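You operate a simulated robot arm through the tools that you are given. There is no shell and no other tool.

You run a simulated robot arm. Do the job below in one go: nothing can be reset, and whatever is moved stays where it is left.

JOB
Refill the right bowl and vent it.
Fine: first tighten its lid handle and close its drain; open the purple valve handle, vent till water comes, close the vent, only then open the teal valve handle; the side line stays open.

It is judged by the outcome, as a careful person would: the job done as asked, and still so three seconds after it is handed in. It fails if anything else is knocked over, pushed out of place, dropped, spilled or broken. Lids that push on must go on centred and level and be pressed home; caps that screw on are set level and turned clockwise until they are tight.

ROBOT AND FRAMES
A 7-joint arm with a two-finger parallel gripper, fixed in place. Base frame: the origin is on the floor under the middle of its stand, x ahead of it, y to its left, z up. Units: m, degrees, N and s.
With the tool pointing down near the work surface it reaches from about 0.36 to 0.78 m from the base axis. Its first joint turns from -143.0 to 143.0 degrees. Payload 3 kg.
Tool frame: the origin (TCP) lies between the finger pads and is the grasp point; the fingertips stand 0.03 m ahead of it; z points along the fingers, y is the line along which they close. The gripper opens to 0.11 m. The fingers are 0.02 m wide and 0.01 m thick; the gripper's body (0.048 by 0.112 m) begins 0.055 m behind the TCP.
Orientation is told as [roll, pitch, yaw] about the base's x, y, z axes, in that order, counted from this pose: with the fingers straight down and closing along the base's y, the tool's x points along the base's -x, its y along +y and its z along -z.

CONTROLS
- The arm moves only by the tool nudge_tool. Its argument "moves" is a list of rows, each a list of 7 numbers: the turn, a rotation vector about the tool's x, y, z in units of 8 degrees (1.0 is 8 degrees), then the shift along the tool's x, y, z in units of 40 mm (1.0 is 40 mm), then the opening, from 0 (shut) to 1 (fully open). In form: [[rx, ry, rz, dx, dy, dz, hand], ...]. A call has 1 to 20 rows; each row shifts and turns the commanded pose from where the row before left it, along the tool's axes as they then stand. A call with a number of a shift or a turn outside -1 to 1 is refused whole. Rows are played at 5 a second. More than 0.05 m and 8.6 degrees between two rows, or a gripper value outside its range, and nothing of the call is played. A pose out of reach is approached as far as the arm can. The call stops where the force on the tool passes 50 N (or 10 N more than at its start, if that is more) or the arm is blocked; 0.2 s more then pass. Each finger travels about 0.153 m/s and halts on what it meets, pressing with about 24 N; the grip force reading is that of the motor and also rises with nothing between the fingers. The clock runs only during rows and for 0.2 s after the last one: add rows that do not move to give the fingers time. It gives the time, the measured TCP pose, the force on the tool (base axes), the opening and the grip force at its end, in the units of the frame above (readings bear some noise), with the torque about the TCP (base axes, N m) and any sound that the robot's microphone picked up.
- Cameras (640 x 400 px; columns grow to the right, rows downward): "scene" is fixed at [0.2191, -0.499, 1.7873]; the picture's right is [0.88, -0.48, 0.00], its down [-0.45, -0.82, -0.35] and it looks along [0.17, 0.30, -0.94] (base axes); focal length 214 px, centre (320, 200). "wrist" rides on the gripper at [0.072, 0.017, -0.103] in the tool frame; the picture's right is [-0.23, 0.97, 0.00], its down [-0.76, -0.18, -0.62] and it looks along [-0.61, -0.14, 0.78] (tool axes); focal length 222 px, centre (320, 200). There is no depth. A picture from a camera that has moved, and an enlarged one, comes with that camera's place and axes in the base frame and with its lens.
- snapshot(camera): a new picture of that camera. The clock stands still meanwhile.
- move_column(by): moves the trunk up (or, below 0, down) by that many m; the arm rides with it, the base frame stays. It gives what a move gives, with no picture.
- enlarge(camera, box): a new picture of the part [left, top, right, bottom] of that camera's present view, enlarged. The clock stands still meanwhile.
- close_job(): hands the job in; it is judged then, once.

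Places have to be worked out from the pictures, the camera data and where the tool is seen. Open the gripper and draw the arm clear of the work before you hand the job in, unless the task says otherwise.

The tools are called after "Call:" as name(argument=value, ...) on one line, values as JSON. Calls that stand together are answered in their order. nudge_tool: Moves the arm, as the interface text tells. Its arguments: {"type":"object","properties":{"moves":{"type":"array","items":{"type":"array","items":{"type":"number"}}}},"required":["moves"]} The other tools are called the same way: move_column (by) moves the trunk up or down; snapshot (camera) takes a picture; enlarge (camera, box) takes an enlarged picture of a part of a camera's view; close_job () hands the job in.

At the start:

```text
time_s: 0.0
ee_pos: [0.3945, 0.1099, 1.4854]
tool_rot: [0.1, 0.1, 0.0]
force: [0.1, 0.4, -0.8]
ft_torque: [0.01, -0.01, -0.03]
gripper_width: 0.1104
grip_force: 0.0
trunk travel left (down, up): [-0.447, 0.043]
```

scene: 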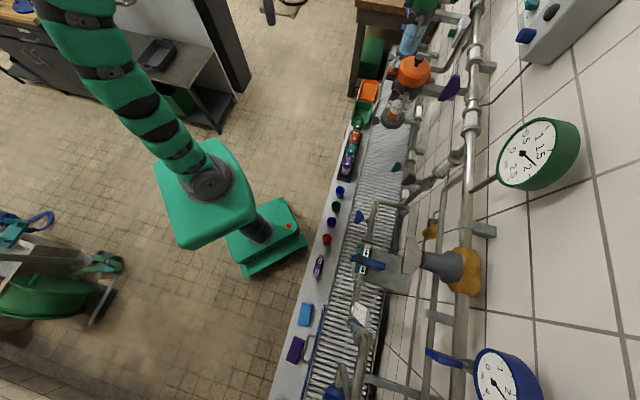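
wrist: 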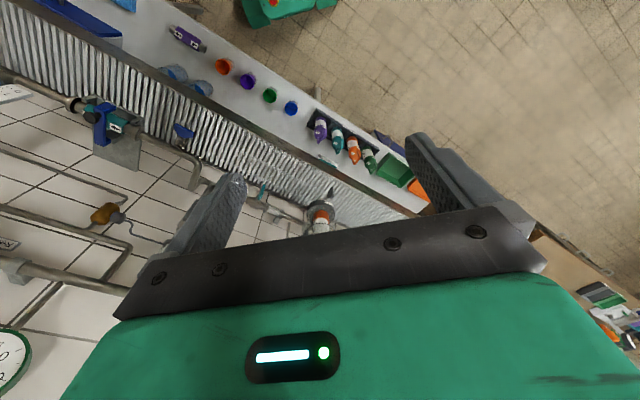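

The first pictures show a pipe-and-filter rig along the wall beyond a bench. I enlarge parts of the scene to identify the bowls, valves, vents and drains.

Call:
enlarge(camera="scene", box=[300, 180, 540, 330])

Call:
enlarge(camera="scene", box=[340, 0, 580, 150])

Call:
enlarge(camera="scene", box=[280, 250, 520, 400])

Call:
enlarge(camera="wrist", box=[0, 0, 320, 200])

```text
2.67 times, centred on (420, 255) of scene
camera zoom: at [0.2191, -0.499, 1.7873], right [0.88, -0.48, 0.0], down [-0.45, -0.82, -0.35], along [0.17, 0.3, -0.94], focal length 572 px, centre (53, 53)
```

zoom: 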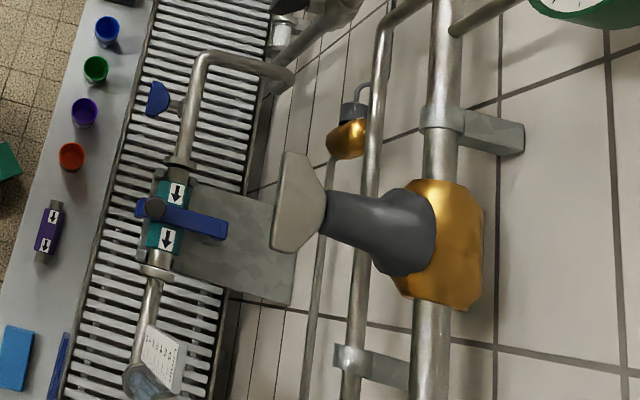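

```text
2.67 times, centred on (460, 75) of scene
camera zoom: at [0.2191, -0.499, 1.7873], right [0.88, -0.48, 0.0], down [-0.45, -0.82, -0.35], along [0.17, 0.3, -0.94], focal length 572 px, centre (-53, 533)
```

zoom: 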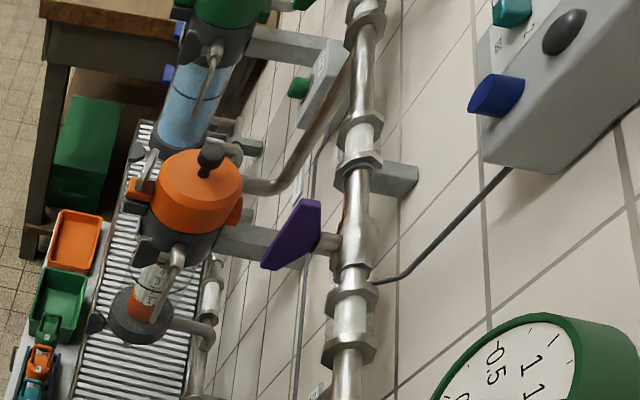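

```text
2.67 times, centred on (400, 325) of scene
camera zoom: at [0.2191, -0.499, 1.7873], right [0.88, -0.48, 0.0], down [-0.45, -0.82, -0.35], along [0.17, 0.3, -0.94], focal length 572 px, centre (107, -133)
```

zoom: 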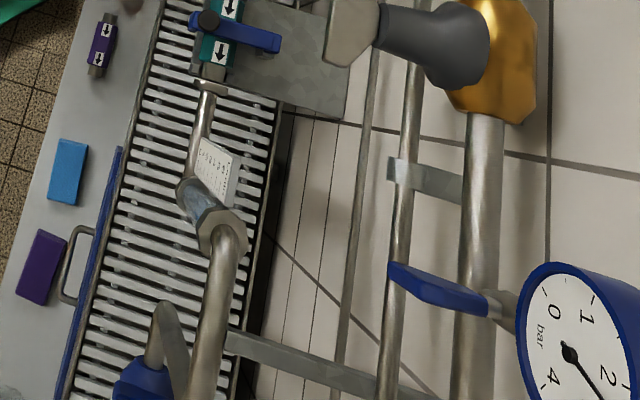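

```text
2.00 times, centred on (160, 100) of wrist
camera zoom: at [0.3221, 0.1265, 1.5894], right [0.23, 0.97, 0.0], down [0.76, -0.18, 0.62], along [0.61, -0.14, -0.78], focal length 444 px, centre (640, 400)
```

zoom: 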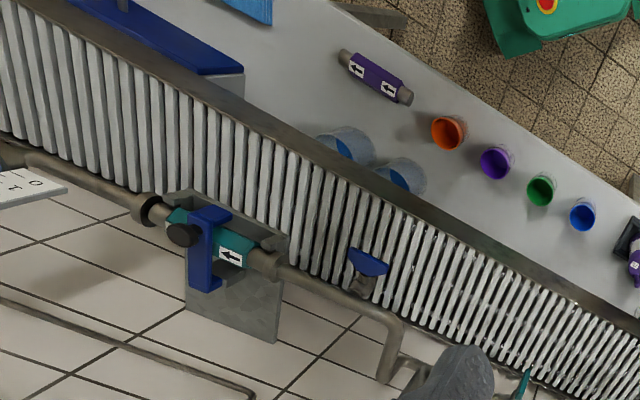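

I triangulate the blue-handled inline valve at about (0.41, -0.54, 0.93), well to the robot's right. Next I look closer at the orange-lid housing and the teal part near the bench.

Call:
enlarge(camera="wrist", box=[220, 130, 420, 255])

Call:
enlarge(camera="scene", box=[340, 70, 500, 170])

Call:
enlarge(camera="scene", box=[340, 150, 500, 250])

Call:
enlarge(camera="scene", box=[360, 0, 520, 100])

```text
3.20 times, centred on (320, 192) of wrist
camera zoom: at [0.3221, 0.1265, 1.5894], right [0.23, 0.97, 0.0], down [0.76, -0.18, 0.62], along [0.61, -0.14, -0.78], focal length 711 px, centre (320, 224)
```

zoom: 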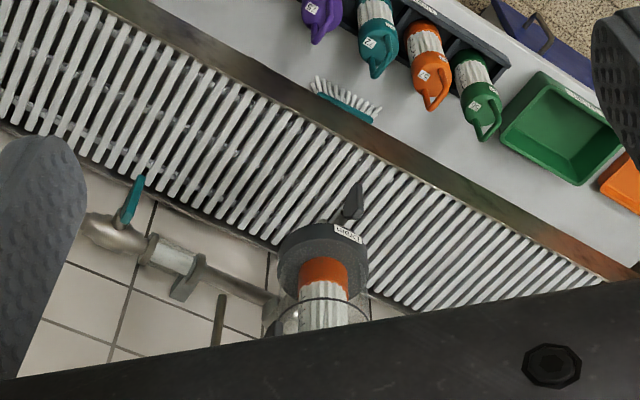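

```text
4.00 times, centred on (420, 120) of scene
camera zoom: at [0.2191, -0.499, 1.7873], right [0.88, -0.48, 0.0], down [-0.45, -0.82, -0.35], along [0.17, 0.3, -0.94], focal length 858 px, centre (-80, 520)
```

zoom: 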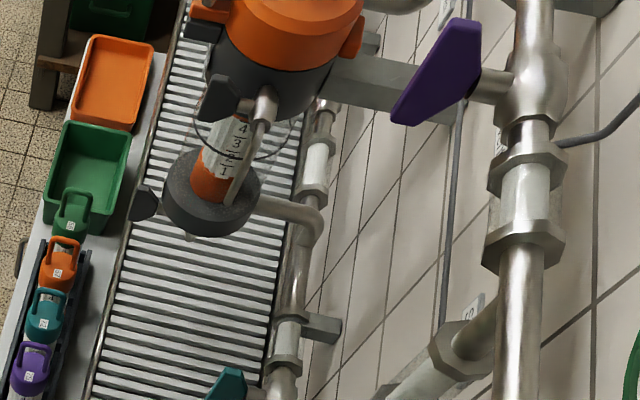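

```text
4.00 times, centred on (420, 200) of scene
camera zoom: at [0.2191, -0.499, 1.7873], right [0.88, -0.48, 0.0], down [-0.45, -0.82, -0.35], along [0.17, 0.3, -0.94], focal length 858 px, centre (-80, 200)
```

zoom: 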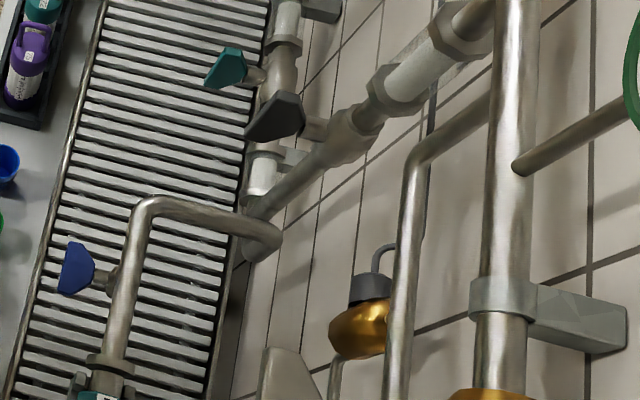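

```text
4.00 times, centred on (440, 50) of scene
camera zoom: at [0.2191, -0.499, 1.7873], right [0.88, -0.48, 0.0], down [-0.45, -0.82, -0.35], along [0.17, 0.3, -0.94], focal length 858 px, centre (-160, 800)
```

zoom: 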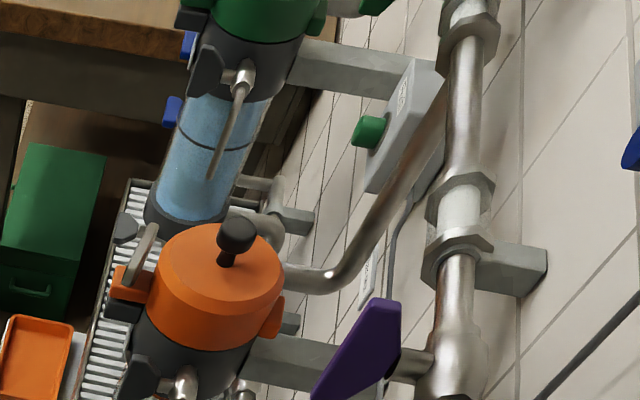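

The rig has two bowls: the right one has an orange lid and is empty, and the left one has a green lid and is full. I tilt the tool forward about 40° in place, well clear of everything, for a frontal view of the rig.

Call:
nudge_tool(moves=[[0, -1, 0, 0, 0, 0, 1], [0, -1, 0, 0, 0, 0, 1], [0, -1, 0, 0, 0, 0, 1], [0, -1, 0, 0, 0, 0, 1], [0, -1, 0, 0, 0, 0, 1]])

Call:
snapshot(camera="wrist")

```text
time_s: 1.2
ee_pos: [0.3947, 0.1098, 1.4862]
tool_rot: [0.0, -40.1, 0.0]
force: [-0.4, -0.8, -1.6]
ft_torque: [-0.02, 0.01, -0.02]
gripper_width: 0.1099
grip_force: 0.0
trunk travel left (down, up): [-0.447, 0.043]
```

```text
taken
camera wrist: at [0.2723, 0.1265, 1.5189], right [0.17, 0.97, 0.15], down [0.18, -0.18, 0.97], along [0.97, -0.14, -0.21], focal length 222 px, centre (320, 200)
```

wrist: 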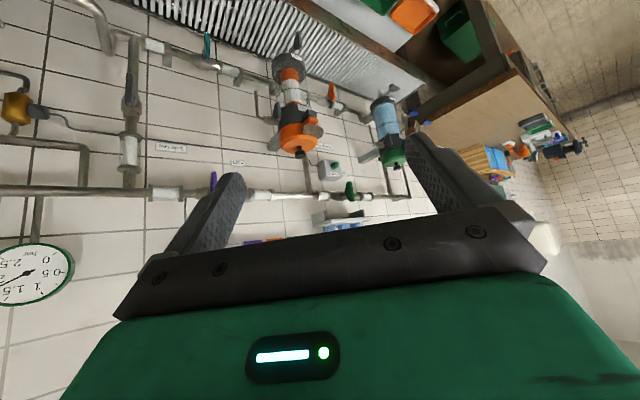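

A frontal, upside-down view of the rig. I enlarge the parts, the wall labels and the housings.

Call:
enlarge(camera="wrist", box=[220, 30, 380, 130])

Call:
enlarge(camera="wrist", box=[240, 110, 400, 210])

Call:
enlarge(camera="wrist", box=[100, 20, 260, 120])

Call:
enlarge(camera="wrist", box=[100, 110, 260, 210])

Call:
enlarge(camera="wrist", box=[240, 180, 400, 280])

```text
4.00 times, centred on (300, 80) of wrist
camera zoom: at [0.2723, 0.1265, 1.5189], right [0.17, 0.97, 0.15], down [0.18, -0.18, 0.97], along [0.97, -0.14, -0.21], focal length 888 px, centre (400, 680)
```

zoom: 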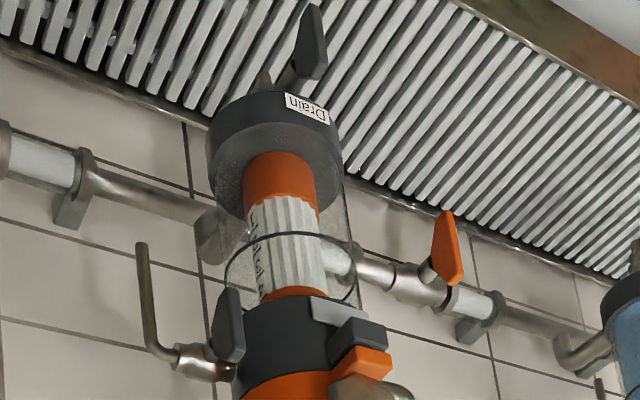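

```text
4.00 times, centred on (320, 160) of wrist
camera zoom: at [0.2723, 0.1265, 1.5189], right [0.17, 0.97, 0.15], down [0.18, -0.18, 0.97], along [0.97, -0.14, -0.21], focal length 888 px, centre (320, 360)
```

zoom: 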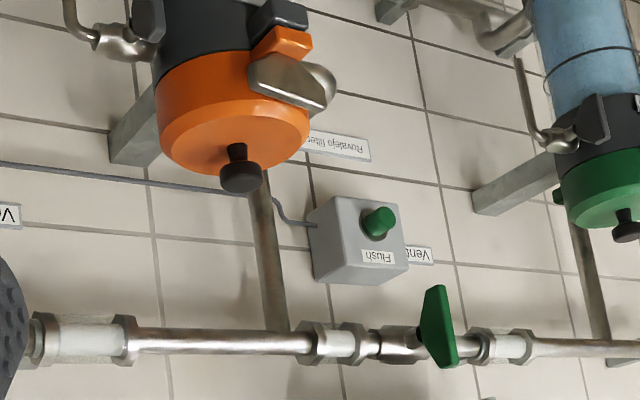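

```text
4.00 times, centred on (180, 70) of wrist
camera zoom: at [0.2723, 0.1265, 1.5189], right [0.17, 0.97, 0.15], down [0.18, -0.18, 0.97], along [0.97, -0.14, -0.21], focal length 888 px, centre (880, 720)
```

zoom: 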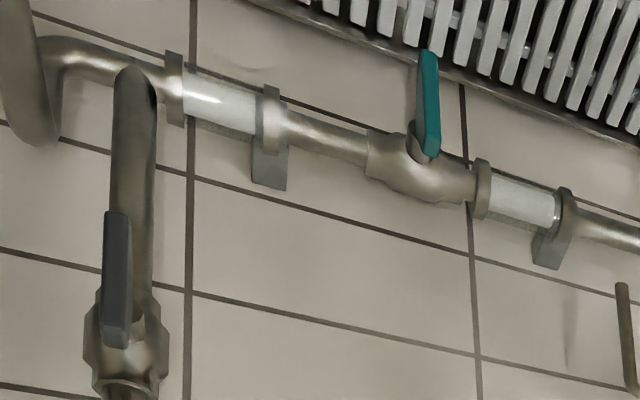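

```text
4.00 times, centred on (180, 160) of wrist
camera zoom: at [0.2723, 0.1265, 1.5189], right [0.17, 0.97, 0.15], down [0.18, -0.18, 0.97], along [0.97, -0.14, -0.21], focal length 888 px, centre (880, 360)
```

zoom: 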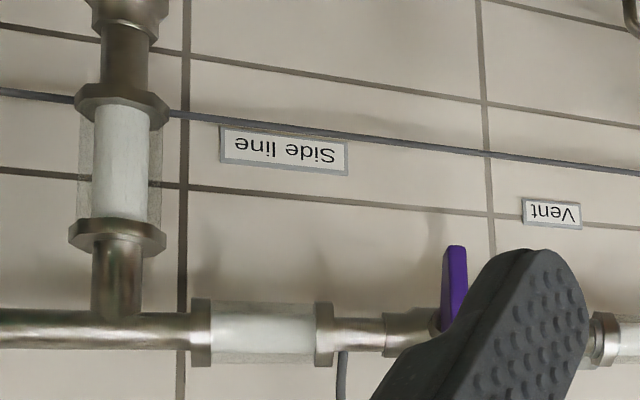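

```text
4.00 times, centred on (320, 230) of wrist
camera zoom: at [0.2723, 0.1265, 1.5189], right [0.17, 0.97, 0.15], down [0.18, -0.18, 0.97], along [0.97, -0.14, -0.21], focal length 888 px, centre (320, 80)
```

zoom: 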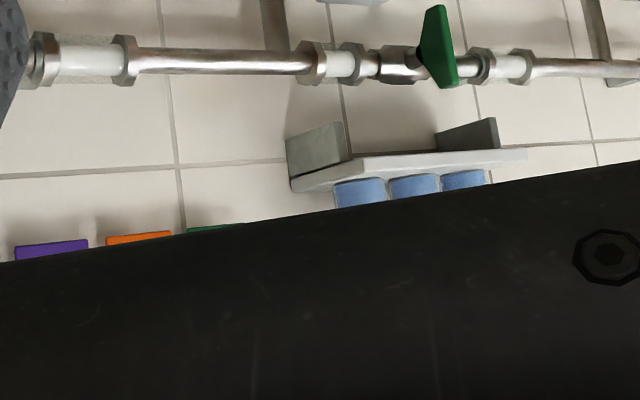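

From these two views I estimate: orange lid knob (0.914, -0.006, 1.22), purple handle (0.80, -0.23, 1.31), teal handle (0.805, -0.23, 0.845), vent lever (0.82, -0.04, 1.125) and drain lever (0.87, 0.05, 0.855). I move closer, still in free space, for a better look at the right bowl.

Call:
nudge_tool(moves=[[0, 0, 0, -0.41, -0.375, 0.8, 1], [0, 0, 0, -0.41, -0.375, 0.8, 1], [0, 0, 0, -0.41, -0.375, 0.8, 1], [0, 0, 0, -0.41, -0.375, 0.8, 1], [0, 0, 0, -0.41, -0.375, 0.8, 1]])

Call:
snapshot(camera="wrist")

Call:
snapshot(camera="scene")

```text
time_s: 2.4
ee_pos: [0.5592, 0.0339, 1.4149]
tool_rot: [0.1, -39.9, 0.0]
force: [0.1, -0.3, 0.6]
ft_torque: [-0.04, -0.03, 0.02]
gripper_width: 0.1099
grip_force: 0.1
trunk travel left (down, up): [-0.447, 0.043]
```

```text
taken
camera wrist: at [0.4378, 0.0516, 1.4478], right [0.17, 0.97, 0.15], down [0.18, -0.18, 0.97], along [0.97, -0.14, -0.21], focal length 222 px, centre (320, 200)
```

wrist: 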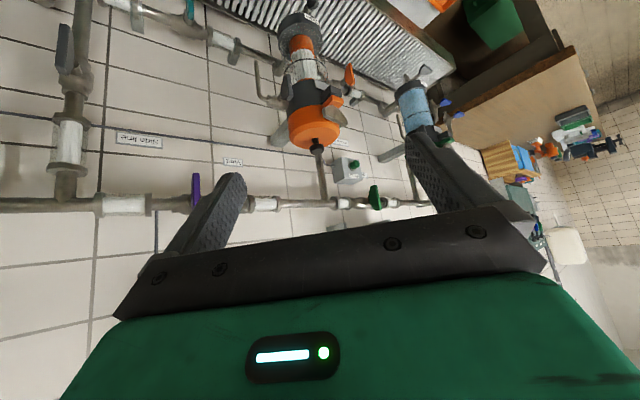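

```text
taken
```

scene: 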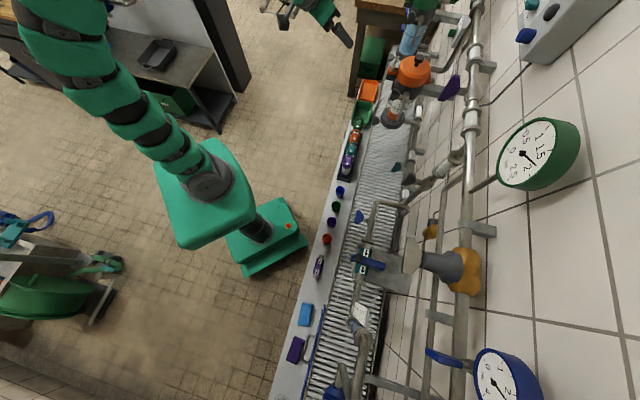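

Call:
enlarge(camera="wrist", box=[250, 70, 378, 150])

Call:
enlarge(camera="wrist", box=[250, 0, 378, 80])

Call:
enlarge(camera="wrist", box=[370, 60, 498, 140])

Call:
enlarge(camera="wrist", box=[130, 0, 258, 80])

Call:
enlarge(camera="wrist", box=[0, 0, 160, 100])

Call:
enlarge(camera="wrist", box=[260, 140, 388, 220])

```text
5.00 times, centred on (314, 110) of wrist
camera zoom: at [0.4378, 0.0516, 1.4478], right [0.17, 0.97, 0.15], down [0.18, -0.18, 0.97], along [0.97, -0.14, -0.21], focal length 1111 px, centre (350, 650)
```

zoom: 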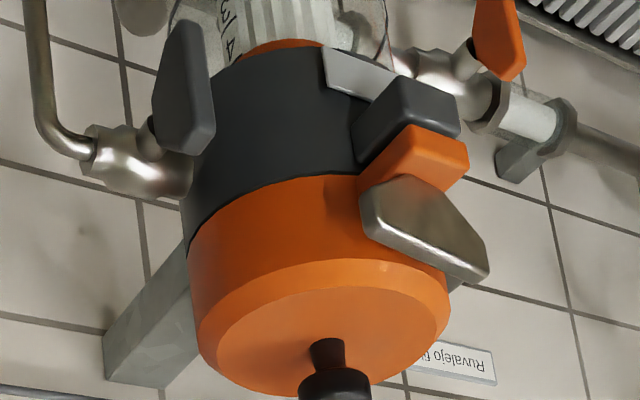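

```text
5.00 times, centred on (314, 40) of wrist
camera zoom: at [0.4378, 0.0516, 1.4478], right [0.17, 0.97, 0.15], down [0.18, -0.18, 0.97], along [0.97, -0.14, -0.21], focal length 1111 px, centre (350, 1000)
```

zoom: 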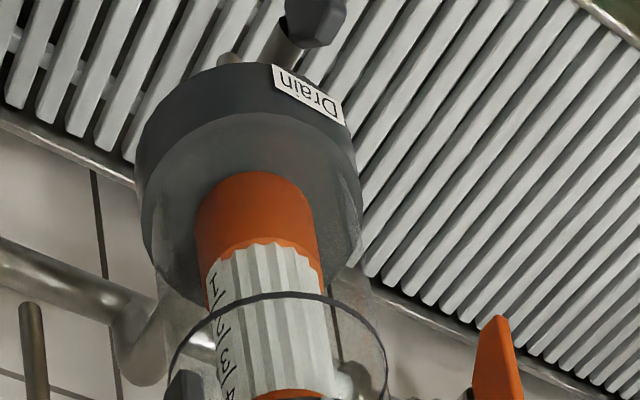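

```text
5.00 times, centred on (434, 100) of wrist
camera zoom: at [0.4378, 0.0516, 1.4478], right [0.17, 0.97, 0.15], down [0.18, -0.18, 0.97], along [0.97, -0.14, -0.21], focal length 1111 px, centre (-250, 700)
```

zoom: 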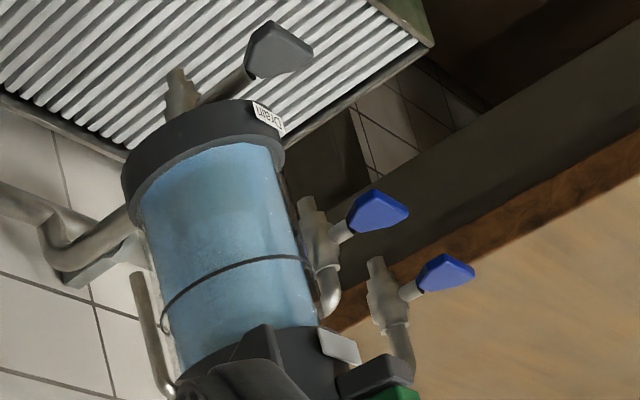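

```text
5.00 times, centred on (194, 40) of wrist
camera zoom: at [0.4378, 0.0516, 1.4478], right [0.17, 0.97, 0.15], down [0.18, -0.18, 0.97], along [0.97, -0.14, -0.21], focal length 1111 px, centre (950, 1000)
```

zoom: 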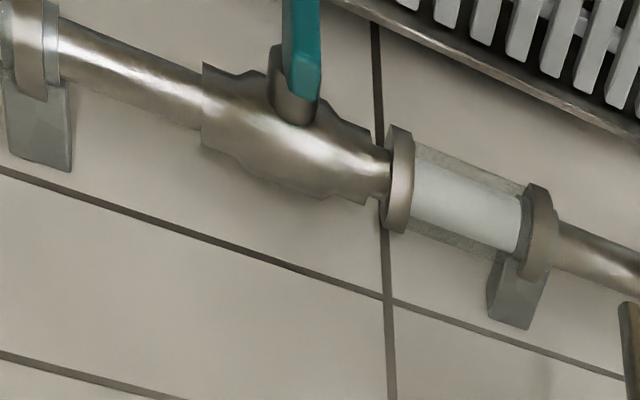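

```text
4.00 times, centred on (80, 50) of wrist
camera zoom: at [0.4378, 0.0516, 1.4478], right [0.17, 0.97, 0.15], down [0.18, -0.18, 0.97], along [0.97, -0.14, -0.21], focal length 888 px, centre (1280, 800)
```

zoom: 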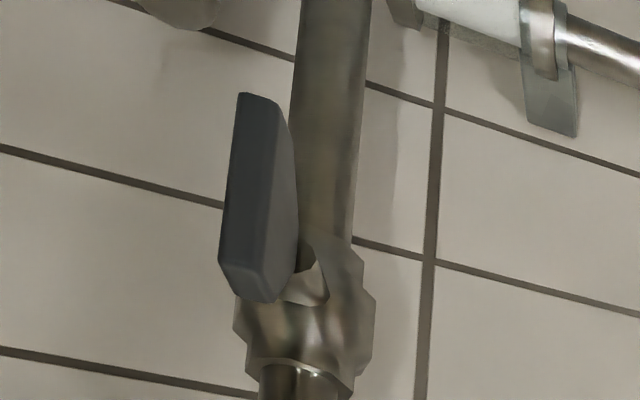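

```text
5.00 times, centred on (324, 180) of wrist
camera zoom: at [0.4378, 0.0516, 1.4478], right [0.17, 0.97, 0.15], down [0.18, -0.18, 0.97], along [0.97, -0.14, -0.21], focal length 1111 px, centre (300, 300)
```

zoom: 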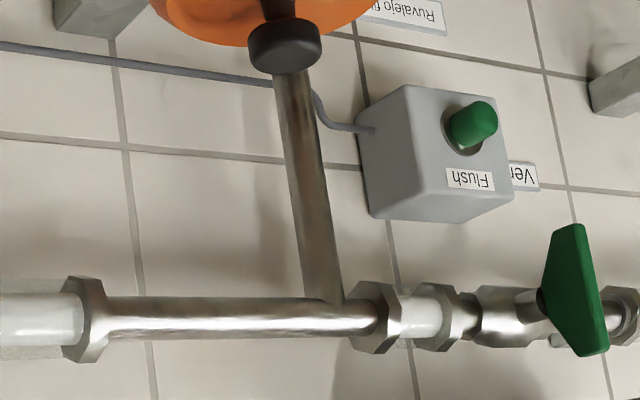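

The right lid has a steel lever on its orange lug above a black lug on the collar. I shift left to compare it with the left bowl's lid, which should be in its tight state.

Call:
nudge_tool(moves=[[0, 0, 0, 0, 1, 0, 1], [0, 0, 0, 0, 1, 0, 1], [0, 0, 0, 0, 1, 0, 1], [0, 0, 0, 0, 1, 0, 1], [0, 0, 0, 0, 1, 0, 1]])

Call:
snapshot(camera="wrist")

Call:
enlarge(camera="wrist", box=[240, 50, 400, 150])

```text
time_s: 3.6
ee_pos: [0.5594, 0.2368, 1.4169]
tool_rot: [0.1, -40.1, 0.0]
force: [-0.2, -0.6, 0.1]
ft_torque: [0.04, 0.0, 0.01]
gripper_width: 0.11
grip_force: 0.0
trunk travel left (down, up): [-0.447, 0.043]
```

```text
taken
camera wrist: at [0.4383, 0.2533, 1.4495], right [0.17, 0.97, 0.15], down [0.18, -0.18, 0.97], along [0.97, -0.14, -0.21], focal length 222 px, centre (320, 200)
```

wrist: 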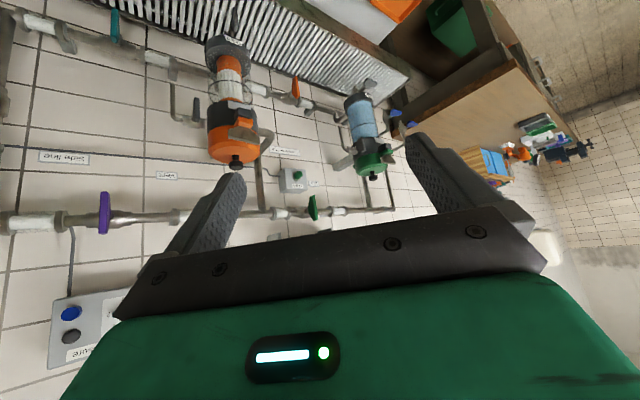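

```text
4.00 times, centred on (320, 100) of wrist
camera zoom: at [0.4383, 0.2533, 1.4495], right [0.17, 0.97, 0.15], down [0.18, -0.18, 0.97], along [0.97, -0.14, -0.21], focal length 888 px, centre (320, 600)
```

zoom: 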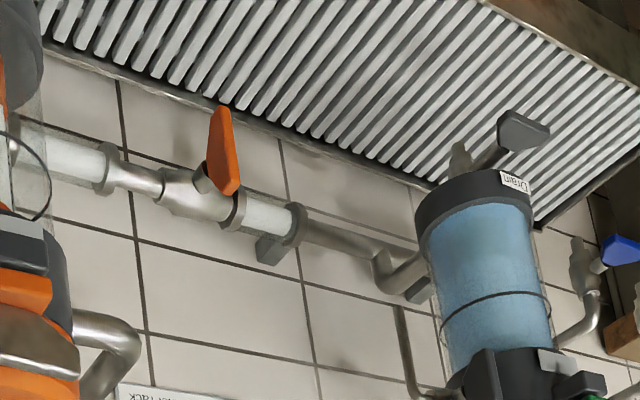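

Call:
enlarge(camera="wrist", box=[310, 110, 422, 180])

Call:
enlarge(camera="wrist", box=[190, 100, 302, 170])

Call:
enlarge(camera="wrist", box=[180, 0, 292, 70])

Call:
enlarge(camera="wrist", box=[40, 170, 200, 270])

Call:
enlarge(camera="wrist", box=[230, 130, 358, 210])

Call:
enlarge(camera="wrist", box=[0, 270, 160, 370])

```text
5.71 times, centred on (366, 145) of wrist
camera zoom: at [0.4383, 0.2533, 1.4495], right [0.17, 0.97, 0.15], down [0.18, -0.18, 0.97], along [0.97, -0.14, -0.21], focal length 1269 px, centre (57, 514)
```

zoom: 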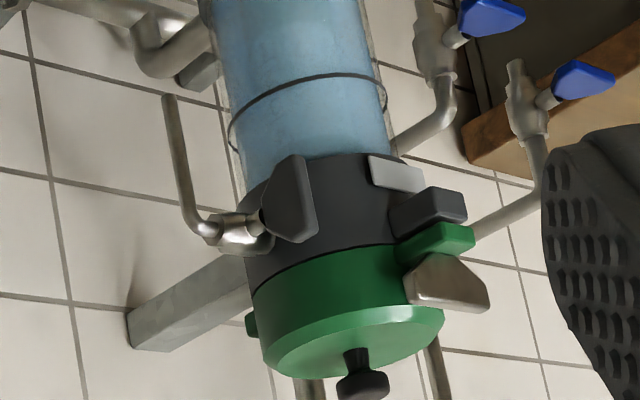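

```text
5.71 times, centred on (246, 135) of wrist
camera zoom: at [0.4383, 0.2533, 1.4495], right [0.17, 0.97, 0.15], down [0.18, -0.18, 0.97], along [0.97, -0.14, -0.21], focal length 1269 px, centre (743, 571)
```

zoom: 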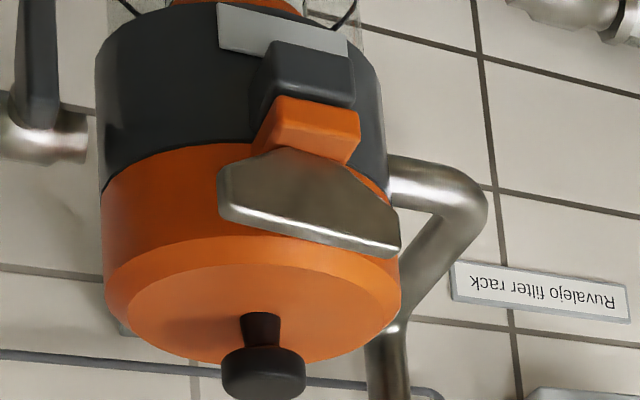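

```text
5.71 times, centred on (236, 35) of wrist
camera zoom: at [0.4383, 0.2533, 1.4495], right [0.17, 0.97, 0.15], down [0.18, -0.18, 0.97], along [0.97, -0.14, -0.21], focal length 1269 px, centre (800, 1143)
```

zoom: 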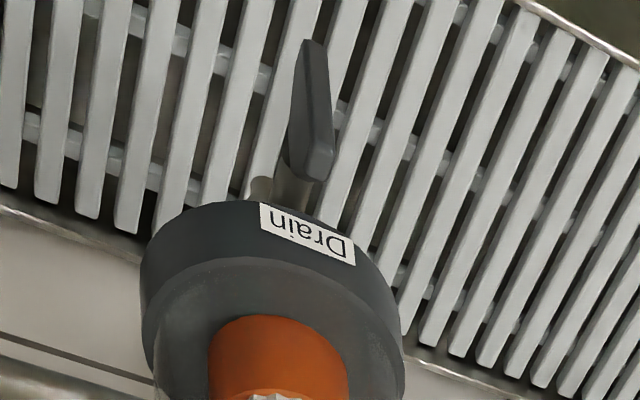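

```text
4.00 times, centred on (120, 220) of wrist
camera zoom: at [0.4383, 0.2533, 1.4495], right [0.17, 0.97, 0.15], down [0.18, -0.18, 0.97], along [0.97, -0.14, -0.21], focal length 888 px, centre (1120, 120)
```

zoom: 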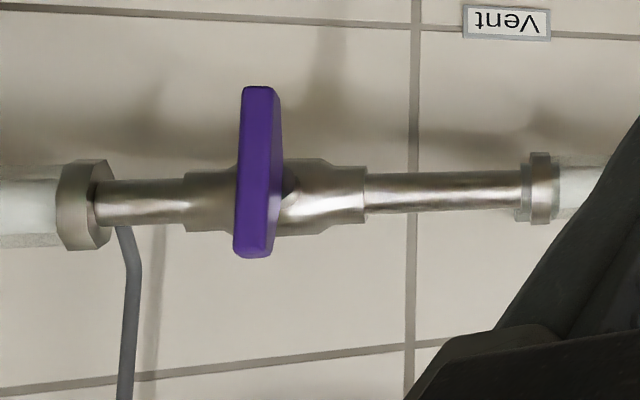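

```text
5.00 times, centred on (294, 170) of wrist
camera zoom: at [0.4383, 0.2533, 1.4495], right [0.17, 0.97, 0.15], down [0.18, -0.18, 0.97], along [0.97, -0.14, -0.21], focal length 1111 px, centre (450, 350)
```

zoom: 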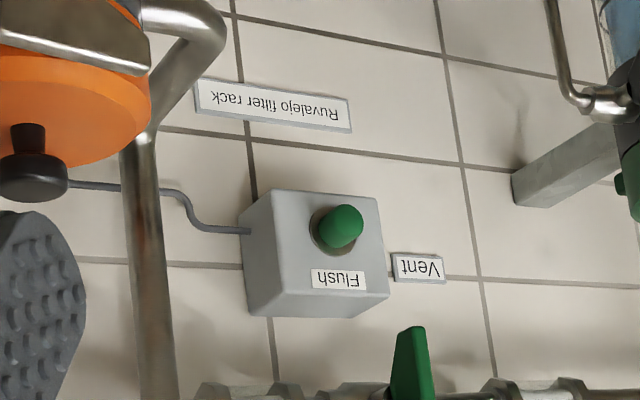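

```text
4.00 times, centred on (80, 320) of wrist
camera zoom: at [0.4383, 0.2533, 1.4495], right [0.17, 0.97, 0.15], down [0.18, -0.18, 0.97], along [0.97, -0.14, -0.21], focal length 888 px, centre (1280, -280)
```

zoom: 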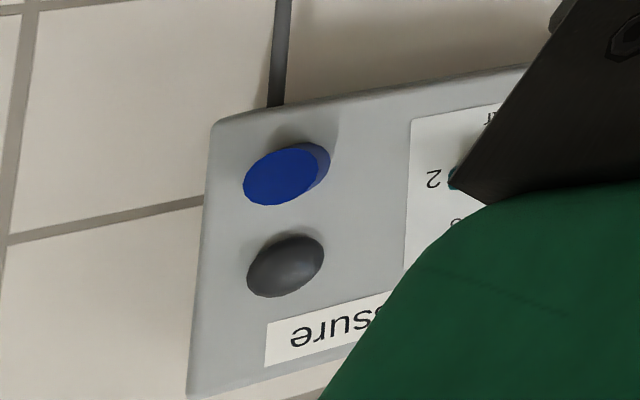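

The lid handle appears to be the steel wing on the clamp lug. I enlarge the scene view of both lids to compare the two wings' angles.

Call:
enlarge(camera="scene", box=[380, 0, 460, 50])

Call:
enlarge(camera="scene", box=[370, 45, 450, 95])

Call:
enlarge(camera="scene", box=[350, 85, 430, 135])

```text
8.00 times, centred on (420, 25) of scene
camera zoom: at [0.2191, -0.499, 1.7873], right [0.88, -0.48, 0.0], down [-0.45, -0.82, -0.35], along [0.17, 0.3, -0.94], focal length 1716 px, centre (-480, 1600)
```

zoom: 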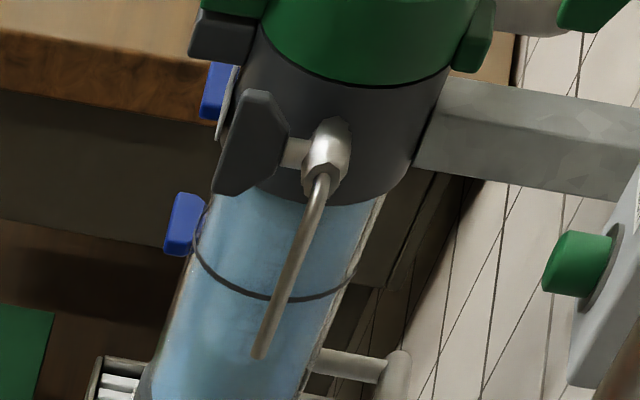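

```text
8.00 times, centred on (410, 70) of scene
camera zoom: at [0.2191, -0.499, 1.7873], right [0.88, -0.48, 0.0], down [-0.45, -0.82, -0.35], along [0.17, 0.3, -0.94], focal length 1716 px, centre (-400, 1240)
```

zoom: 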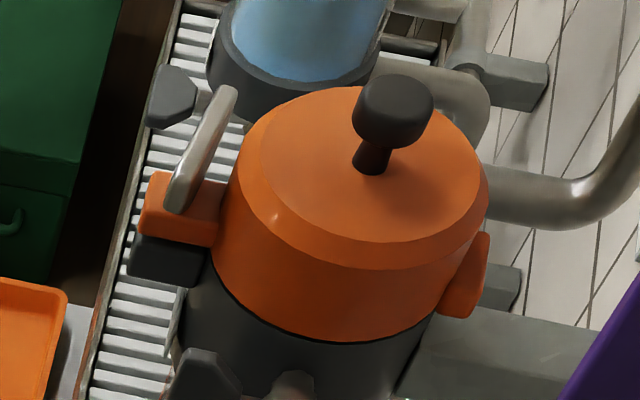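

```text
8.00 times, centred on (390, 110) of scene
camera zoom: at [0.2191, -0.499, 1.7873], right [0.88, -0.48, 0.0], down [-0.45, -0.82, -0.35], along [0.17, 0.3, -0.94], focal length 1716 px, centre (-240, 920)
```

zoom: 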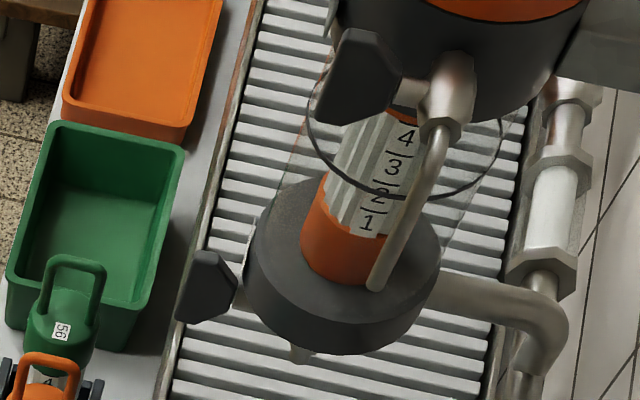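

The wing on the right lid looks roughly tangential: centre about (0.862, 0.048, 1.188), azimuth about 36°. I get a steeper view of the left lid's wing to see how the tight state looks.

Call:
nudge_tool(moves=[[0, 1, 0, 0, 0, 0, 1], [0, 1, 0, 0, 0, 0, 1], [0, 1, 0, 0, 0, 0, 1], [0, 1, 0, 0, 0, 0, 1], [0, 1, 0, 0, 0, 0, 1], [0, 0, 0, -0.6, 0.6, -0.2, 1], [0, 0, 0, -0.6, 0.6, -0.2, 1], [0, 0, 0, -0.6, 0.6, -0.2, 1], [0, 0, 0, -0.6, 0.6, -0.2, 1]])

Call:
snapshot(camera="wrist")

```text
time_s: 5.6
ee_pos: [0.5597, 0.2365, 1.3893]
tool_rot: [0.0, 0.1, 0.1]
force: [-1.1, 0.4, 0.3]
ft_torque: [-0.02, 0.03, -0.03]
gripper_width: 0.1103
grip_force: 0.1
out of reach, approached as far as the arm can: row 5, 6, 7, 8, 9
trunk travel left (down, up): [-0.447, 0.043]
```

```text
taken
camera wrist: at [0.4881, 0.254, 1.4927], right [0.23, 0.97, 0.0], down [0.76, -0.18, 0.62], along [0.61, -0.14, -0.78], focal length 222 px, centre (320, 200)
```

wrist: 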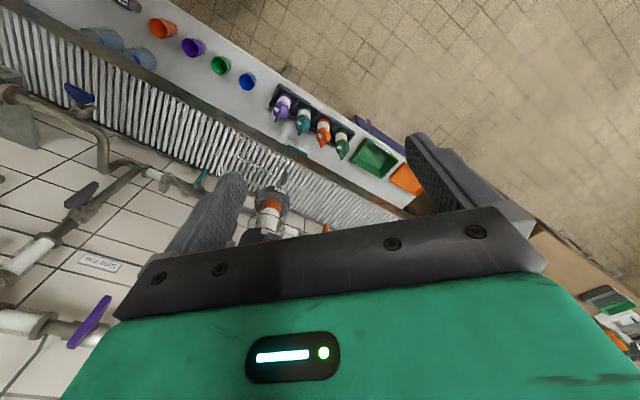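

Tool-down at this height is at the arm's reach limit. I back off a little and then roll the wrist 180° so that, once the tool is horizontal, the camera sits above it looking forward and down.

Call:
nudge_tool(moves=[[0, 0, 0, 0.8, -0.5, 0, 1], [0, 0, 0, 0.8, -0.5, 0, 1], [0, 0, 0, 0.8, -0.5, 0, 1], [0, 0, 1, 0.5, 0, 0, 1], [0, 0, 1, 0, 0, 0, 1], [0, 0, 1, 0, 0, 0, 1]])

```text
time_s: 7.0
ee_pos: [0.4447, 0.1761, 1.3873]
tool_rot: [0.0, 0.0, -24.1]
force: [0.9, 1.2, 0.1]
ft_torque: [0.0, -0.01, -0.02]
gripper_width: 0.1098
grip_force: 0.1
trunk travel left (down, up): [-0.447, 0.043]
```

The command restarts from the measured pose, as hoped. I continue the roll in place and watch for a joint limit.

Call:
nudge_tool(moves=[[0, 0, 1, 0, 0, 0, 1], [0, 0, 1, 0, 0, 0, 1], [0, 0, 1, 0, 0, 0, 1], [0, 0, 1, 0, 0, 0, 1], [0, 0, 1, 0, 0, 0, 1], [0, 0, 1, 0, 0, 0, 1], [0, 0, 1, 0, 0, 0, 1], [0, 0, 1, 0, 0, 0, 1], [0, 0, 1, 0, 0, 0, 1], [0, 0, 1, 0, 0, 0, 1], [0, 0, 1, 0, 0, 0, 1], [0, 0, 1, 0, 0, 0, 1], [0, 0, 1, 0, 0, 0, 1], [0, 0, 1, 0, 0, 0, 1], [0, 0, 1, 0, 0, 0, 1], [0, 0, 1, 0, 0, 0, 1], [0, 0, 1, 0, 0, 0, 1], [0, 0, 1, 0, 0, 0, 1], [0, 0, 1, 0, 0, 0, 1], [0, 0, 0.5, 0, 0, 0, 1]])

```text
time_s: 11.2
ee_pos: [0.4343, 0.164, 1.3762]
tool_rot: [0.0, 0.3, -179.8]
force: [-0.5, -0.1, 0.1]
ft_torque: [0.0, -0.06, -0.01]
gripper_width: 0.1098
grip_force: 0.0
out of reach, approached as far as the arm can: row 19, 20
trunk travel left (down, up): [-0.447, 0.043]
```

The wrist reached about -180°. Now I tilt the tool up to horizontal, pointing at the rig, drifting slightly forward.

Call:
nudge_tool(moves=[[0, 1, 0, 0.4, 0, 0, 1], [0, 1, 0, 0.4, 0, 0, 1], [0, 1, 0, 0.4, 0, 0, 1], [0, 1, 0, 0.3, 0, 0.2, 1], [0, 1, 0, 0.2, 0, 0.2, 1], [0, 1, 0, 0, 0, 0.3, 1], [0, 1, 0, 0, 0, 0.3, 1], [0, 1, 0, 0, 0, 0.3, 1]])

Call:
snapshot(camera="wrist")

Call:
snapshot(camera="scene")

```text
time_s: 13.0
ee_pos: [0.5353, 0.1596, 1.3571]
tool_rot: [5.7, 64.8, -174.8]
force: [-0.5, 1.8, -2.1]
ft_torque: [0.05, -0.12, -0.26]
gripper_width: 0.1102
grip_force: 0.1
trunk travel left (down, up): [-0.447, 0.043]
```

```text
taken
camera wrist: at [0.4727, 0.1475, 1.467], right [-0.1, -0.98, -0.16], down [-0.89, 0.16, -0.43], along [0.45, 0.1, -0.89], focal length 222 px, centre (320, 200)
```

wrist: 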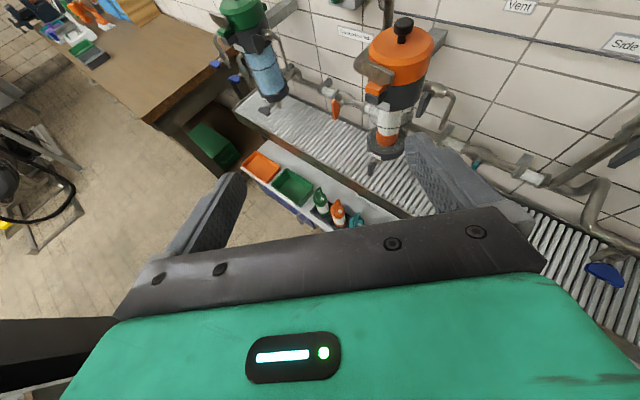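

```text
taken
```

scene: 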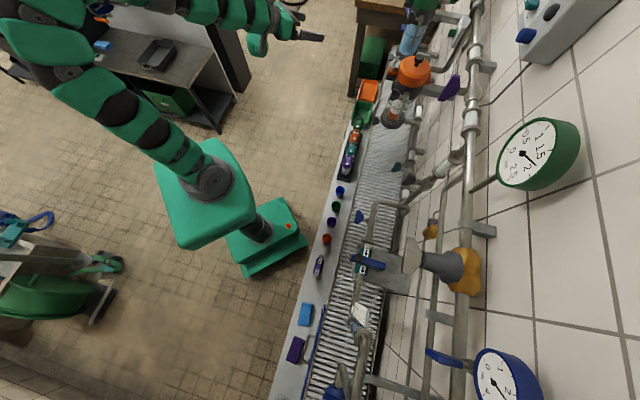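

Now I have an upright view. I enlarge both bowls.

Call:
enlarge(camera="wrist", box=[340, 0, 468, 80])

Call:
enlarge(camera="wrist", box=[190, 0, 318, 80])

Call:
enlarge(camera="wrist", box=[330, 70, 458, 150])

Call:
enlarge(camera="wrist", box=[480, 90, 640, 190])

```text
5.00 times, centred on (404, 40) of wrist
camera zoom: at [0.4727, 0.1475, 1.467], right [-0.1, -0.98, -0.16], down [-0.89, 0.16, -0.43], along [0.45, 0.1, -0.89], focal length 1111 px, centre (-100, 1000)
```

zoom: 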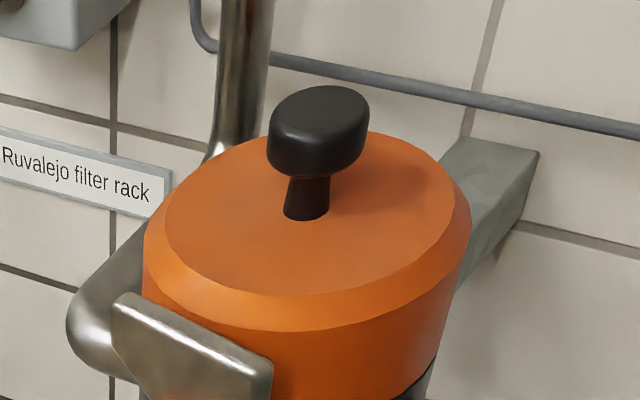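

```text
5.00 times, centred on (254, 40) of wrist
camera zoom: at [0.4727, 0.1475, 1.467], right [-0.1, -0.98, -0.16], down [-0.89, 0.16, -0.43], along [0.45, 0.1, -0.89], focal length 1111 px, centre (650, 1000)
```

zoom: 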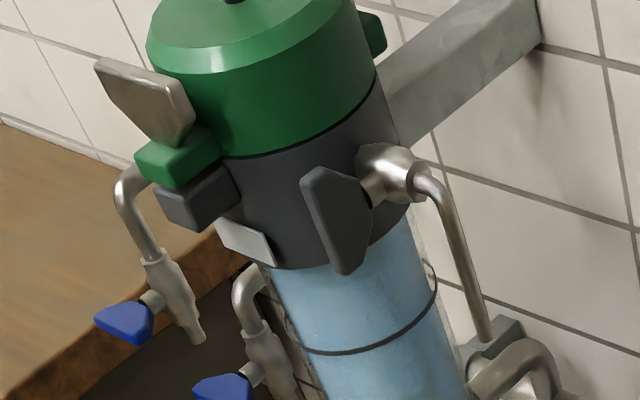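

```text
5.00 times, centred on (394, 110) of wrist
camera zoom: at [0.4727, 0.1475, 1.467], right [-0.1, -0.98, -0.16], down [-0.89, 0.16, -0.43], along [0.45, 0.1, -0.89], focal length 1111 px, centre (-50, 650)
```

zoom: 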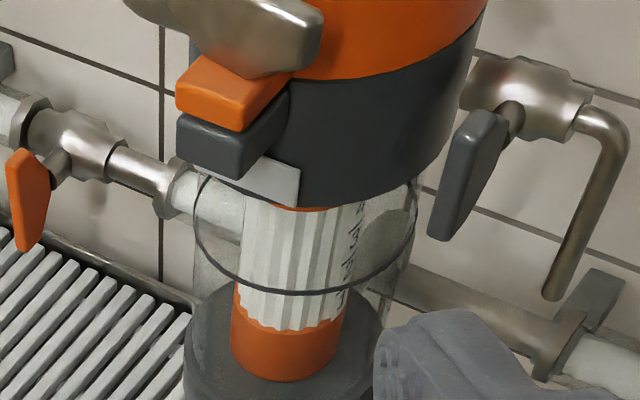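

```text
4.00 times, centred on (560, 140) of wrist
camera zoom: at [0.4727, 0.1475, 1.467], right [-0.1, -0.98, -0.16], down [-0.89, 0.16, -0.43], along [0.45, 0.1, -0.89], focal length 888 px, centre (-640, 440)
```

zoom: 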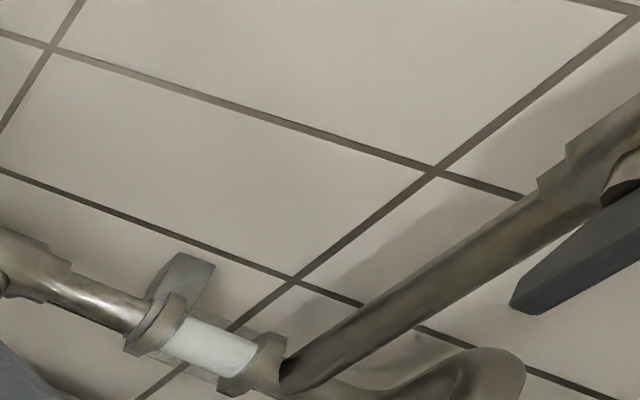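

The geometry is now clear: the rack runs along azimuth about 45° and the wall normal points along about -45°. Facing the wall, the orange bowl at u≈0.64 m is the right one. I level the tool and turn it to face the wall square-on.

Call:
nudge_tool(moves=[[0, 1, 0, 0, 0, 0, 1], [0, 1, 0, 0, 0, 0, 1], [0, 1, 0, 0, 0, 0, 1], [-1, 0, 0, 0, 0, 0, 1], [-1, 0, 0, 0, 0, 0, 1], [-1, 0, 0, 0, 0, 0, 1], [-1, 0, 0, 0, 0, 0, 1], [-1, 0, 0, 0, 0, 0, 1], [-0.6, 0, 0, 0, 0, 0, 1]])

Call:
snapshot(camera="wrist")

```text
time_s: 15.0
ee_pos: [0.5512, 0.181, 1.3642]
tool_rot: [46.6, 87.9, -178.4]
force: [-0.4, 1.0, 0.1]
ft_torque: [0.0, 0.0, 0.04]
gripper_width: 0.1102
grip_force: 0.1
out of reach, approached as far as the arm can: row 2, 3
trunk travel left (down, up): [-0.447, 0.043]
```

```text
taken
camera wrist: at [0.4688, 0.2408, 1.4403], right [-0.69, -0.69, -0.2], down [-0.34, 0.56, -0.75], along [0.63, -0.45, -0.63], focal length 222 px, centre (320, 200)
```

wrist: 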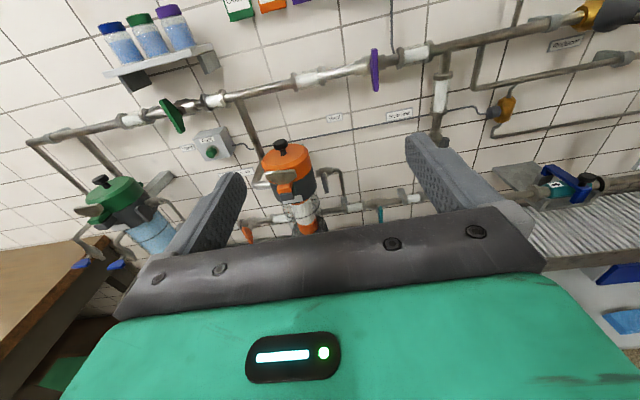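

The tool now faces the wall squarely with an upright view. I enlarge the right bowl, header, lower line and side line.

Call:
enlarge(camera="wrist", box=[230, 130, 390, 230])

Call:
enlarge(camera="wrist", box=[320, 30, 480, 130])

Call:
enlarge(camera="wrist", box=[440, 0, 640, 125])

Call:
enlarge(camera="wrist", box=[60, 150, 220, 250])

Call:
enlarge(camera="wrist", box=[480, 130, 640, 230])

```text
4.00 times, centred on (310, 180) of wrist
camera zoom: at [0.4688, 0.2408, 1.4403], right [-0.69, -0.69, -0.2], down [-0.34, 0.56, -0.75], along [0.63, -0.45, -0.63], focal length 888 px, centre (360, 280)
```

zoom: 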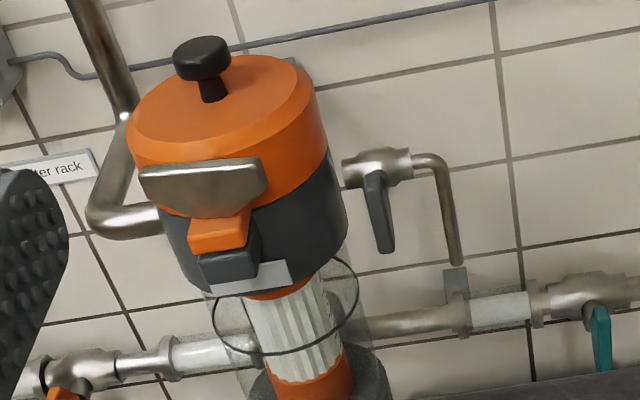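

```text
4.00 times, centred on (400, 80) of wrist
camera zoom: at [0.4688, 0.2408, 1.4403], right [-0.69, -0.69, -0.2], down [-0.34, 0.56, -0.75], along [0.63, -0.45, -0.63], focal length 888 px, centre (0, 680)
```

zoom: 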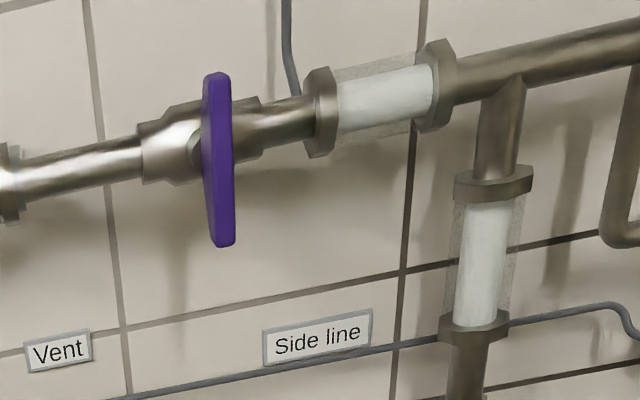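

```text
3.20 times, centred on (540, 62) of wrist
camera zoom: at [0.4688, 0.2408, 1.4403], right [-0.69, -0.69, -0.2], down [-0.34, 0.56, -0.75], along [0.63, -0.45, -0.63], focal length 711 px, centre (-384, 640)
```

zoom: 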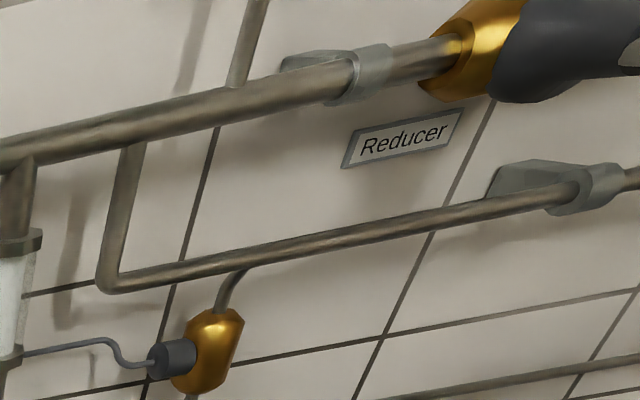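

```text
4.00 times, centred on (140, 200) of wrist
camera zoom: at [0.4688, 0.2408, 1.4403], right [-0.69, -0.69, -0.2], down [-0.34, 0.56, -0.75], along [0.63, -0.45, -0.63], focal length 888 px, centre (1040, 200)
```

zoom: 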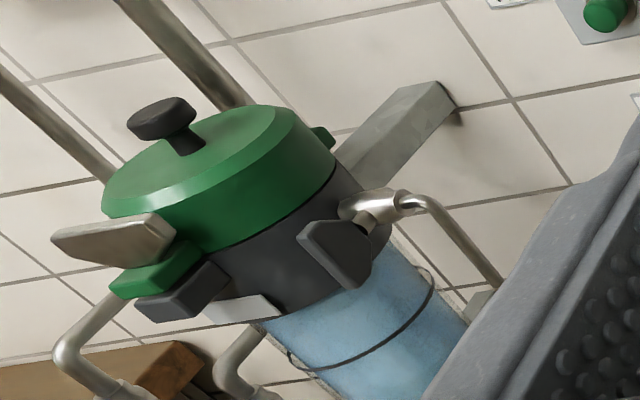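

```text
4.00 times, centred on (560, 180) of wrist
camera zoom: at [0.4688, 0.2408, 1.4403], right [-0.69, -0.69, -0.2], down [-0.34, 0.56, -0.75], along [0.63, -0.45, -0.63], focal length 888 px, centre (-640, 280)
```

zoom: 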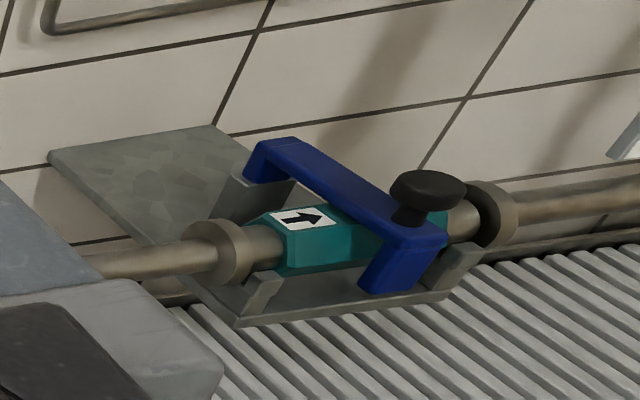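

Now the wing on the right lid is clear: a T-shaped wing screw standing on the orange lug. I move in closer to see the wing, vent lever and drain in detail.

Call:
nudge_tool(moves=[[0, 0, 0, -0.25, -0.4, 0.7, 1], [0, 0, 0, -0.25, -0.4, 0.7, 1], [0, 0, 0, -0.25, -0.4, 0.7, 1], [0, 0, 0, -0.25, -0.4, 0.7, 1], [0, 0, 0, -0.25, -0.4, 0.7, 1]])

Call:
snapshot(camera="wrist")

Call:
snapshot(camera="scene")

```text
time_s: 16.2
ee_pos: [0.7033, 0.1377, 1.3083]
tool_rot: [44.1, 88.0, 179.3]
force: [0.0, 0.0, 0.8]
ft_torque: [-0.02, 0.01, -0.01]
gripper_width: 0.1101
grip_force: 0.0
trunk travel left (down, up): [-0.447, 0.043]
```

```text
taken
camera wrist: at [0.6218, 0.1983, 1.3844], right [-0.69, -0.69, -0.2], down [-0.34, 0.57, -0.75], along [0.63, -0.45, -0.63], focal length 222 px, centre (320, 200)
```

wrist: 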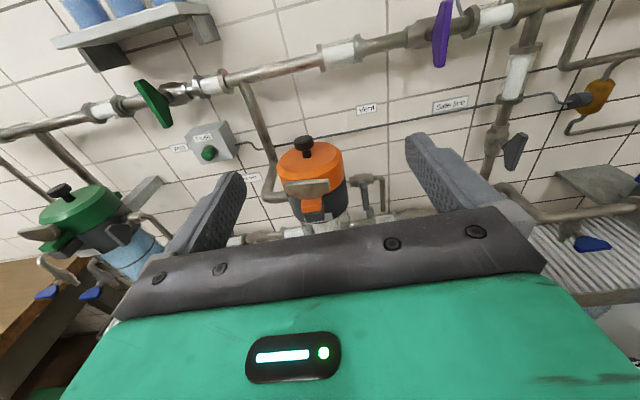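

```text
taken
```

scene: 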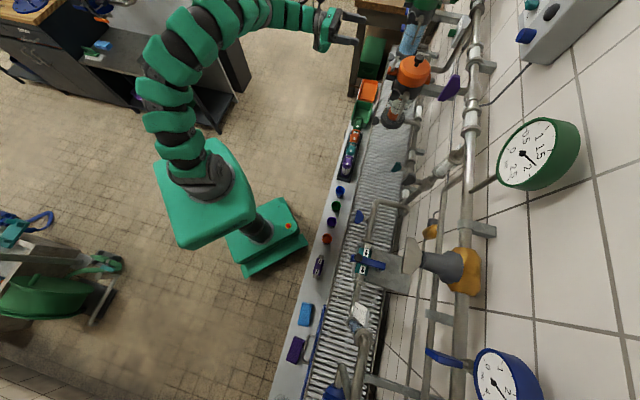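

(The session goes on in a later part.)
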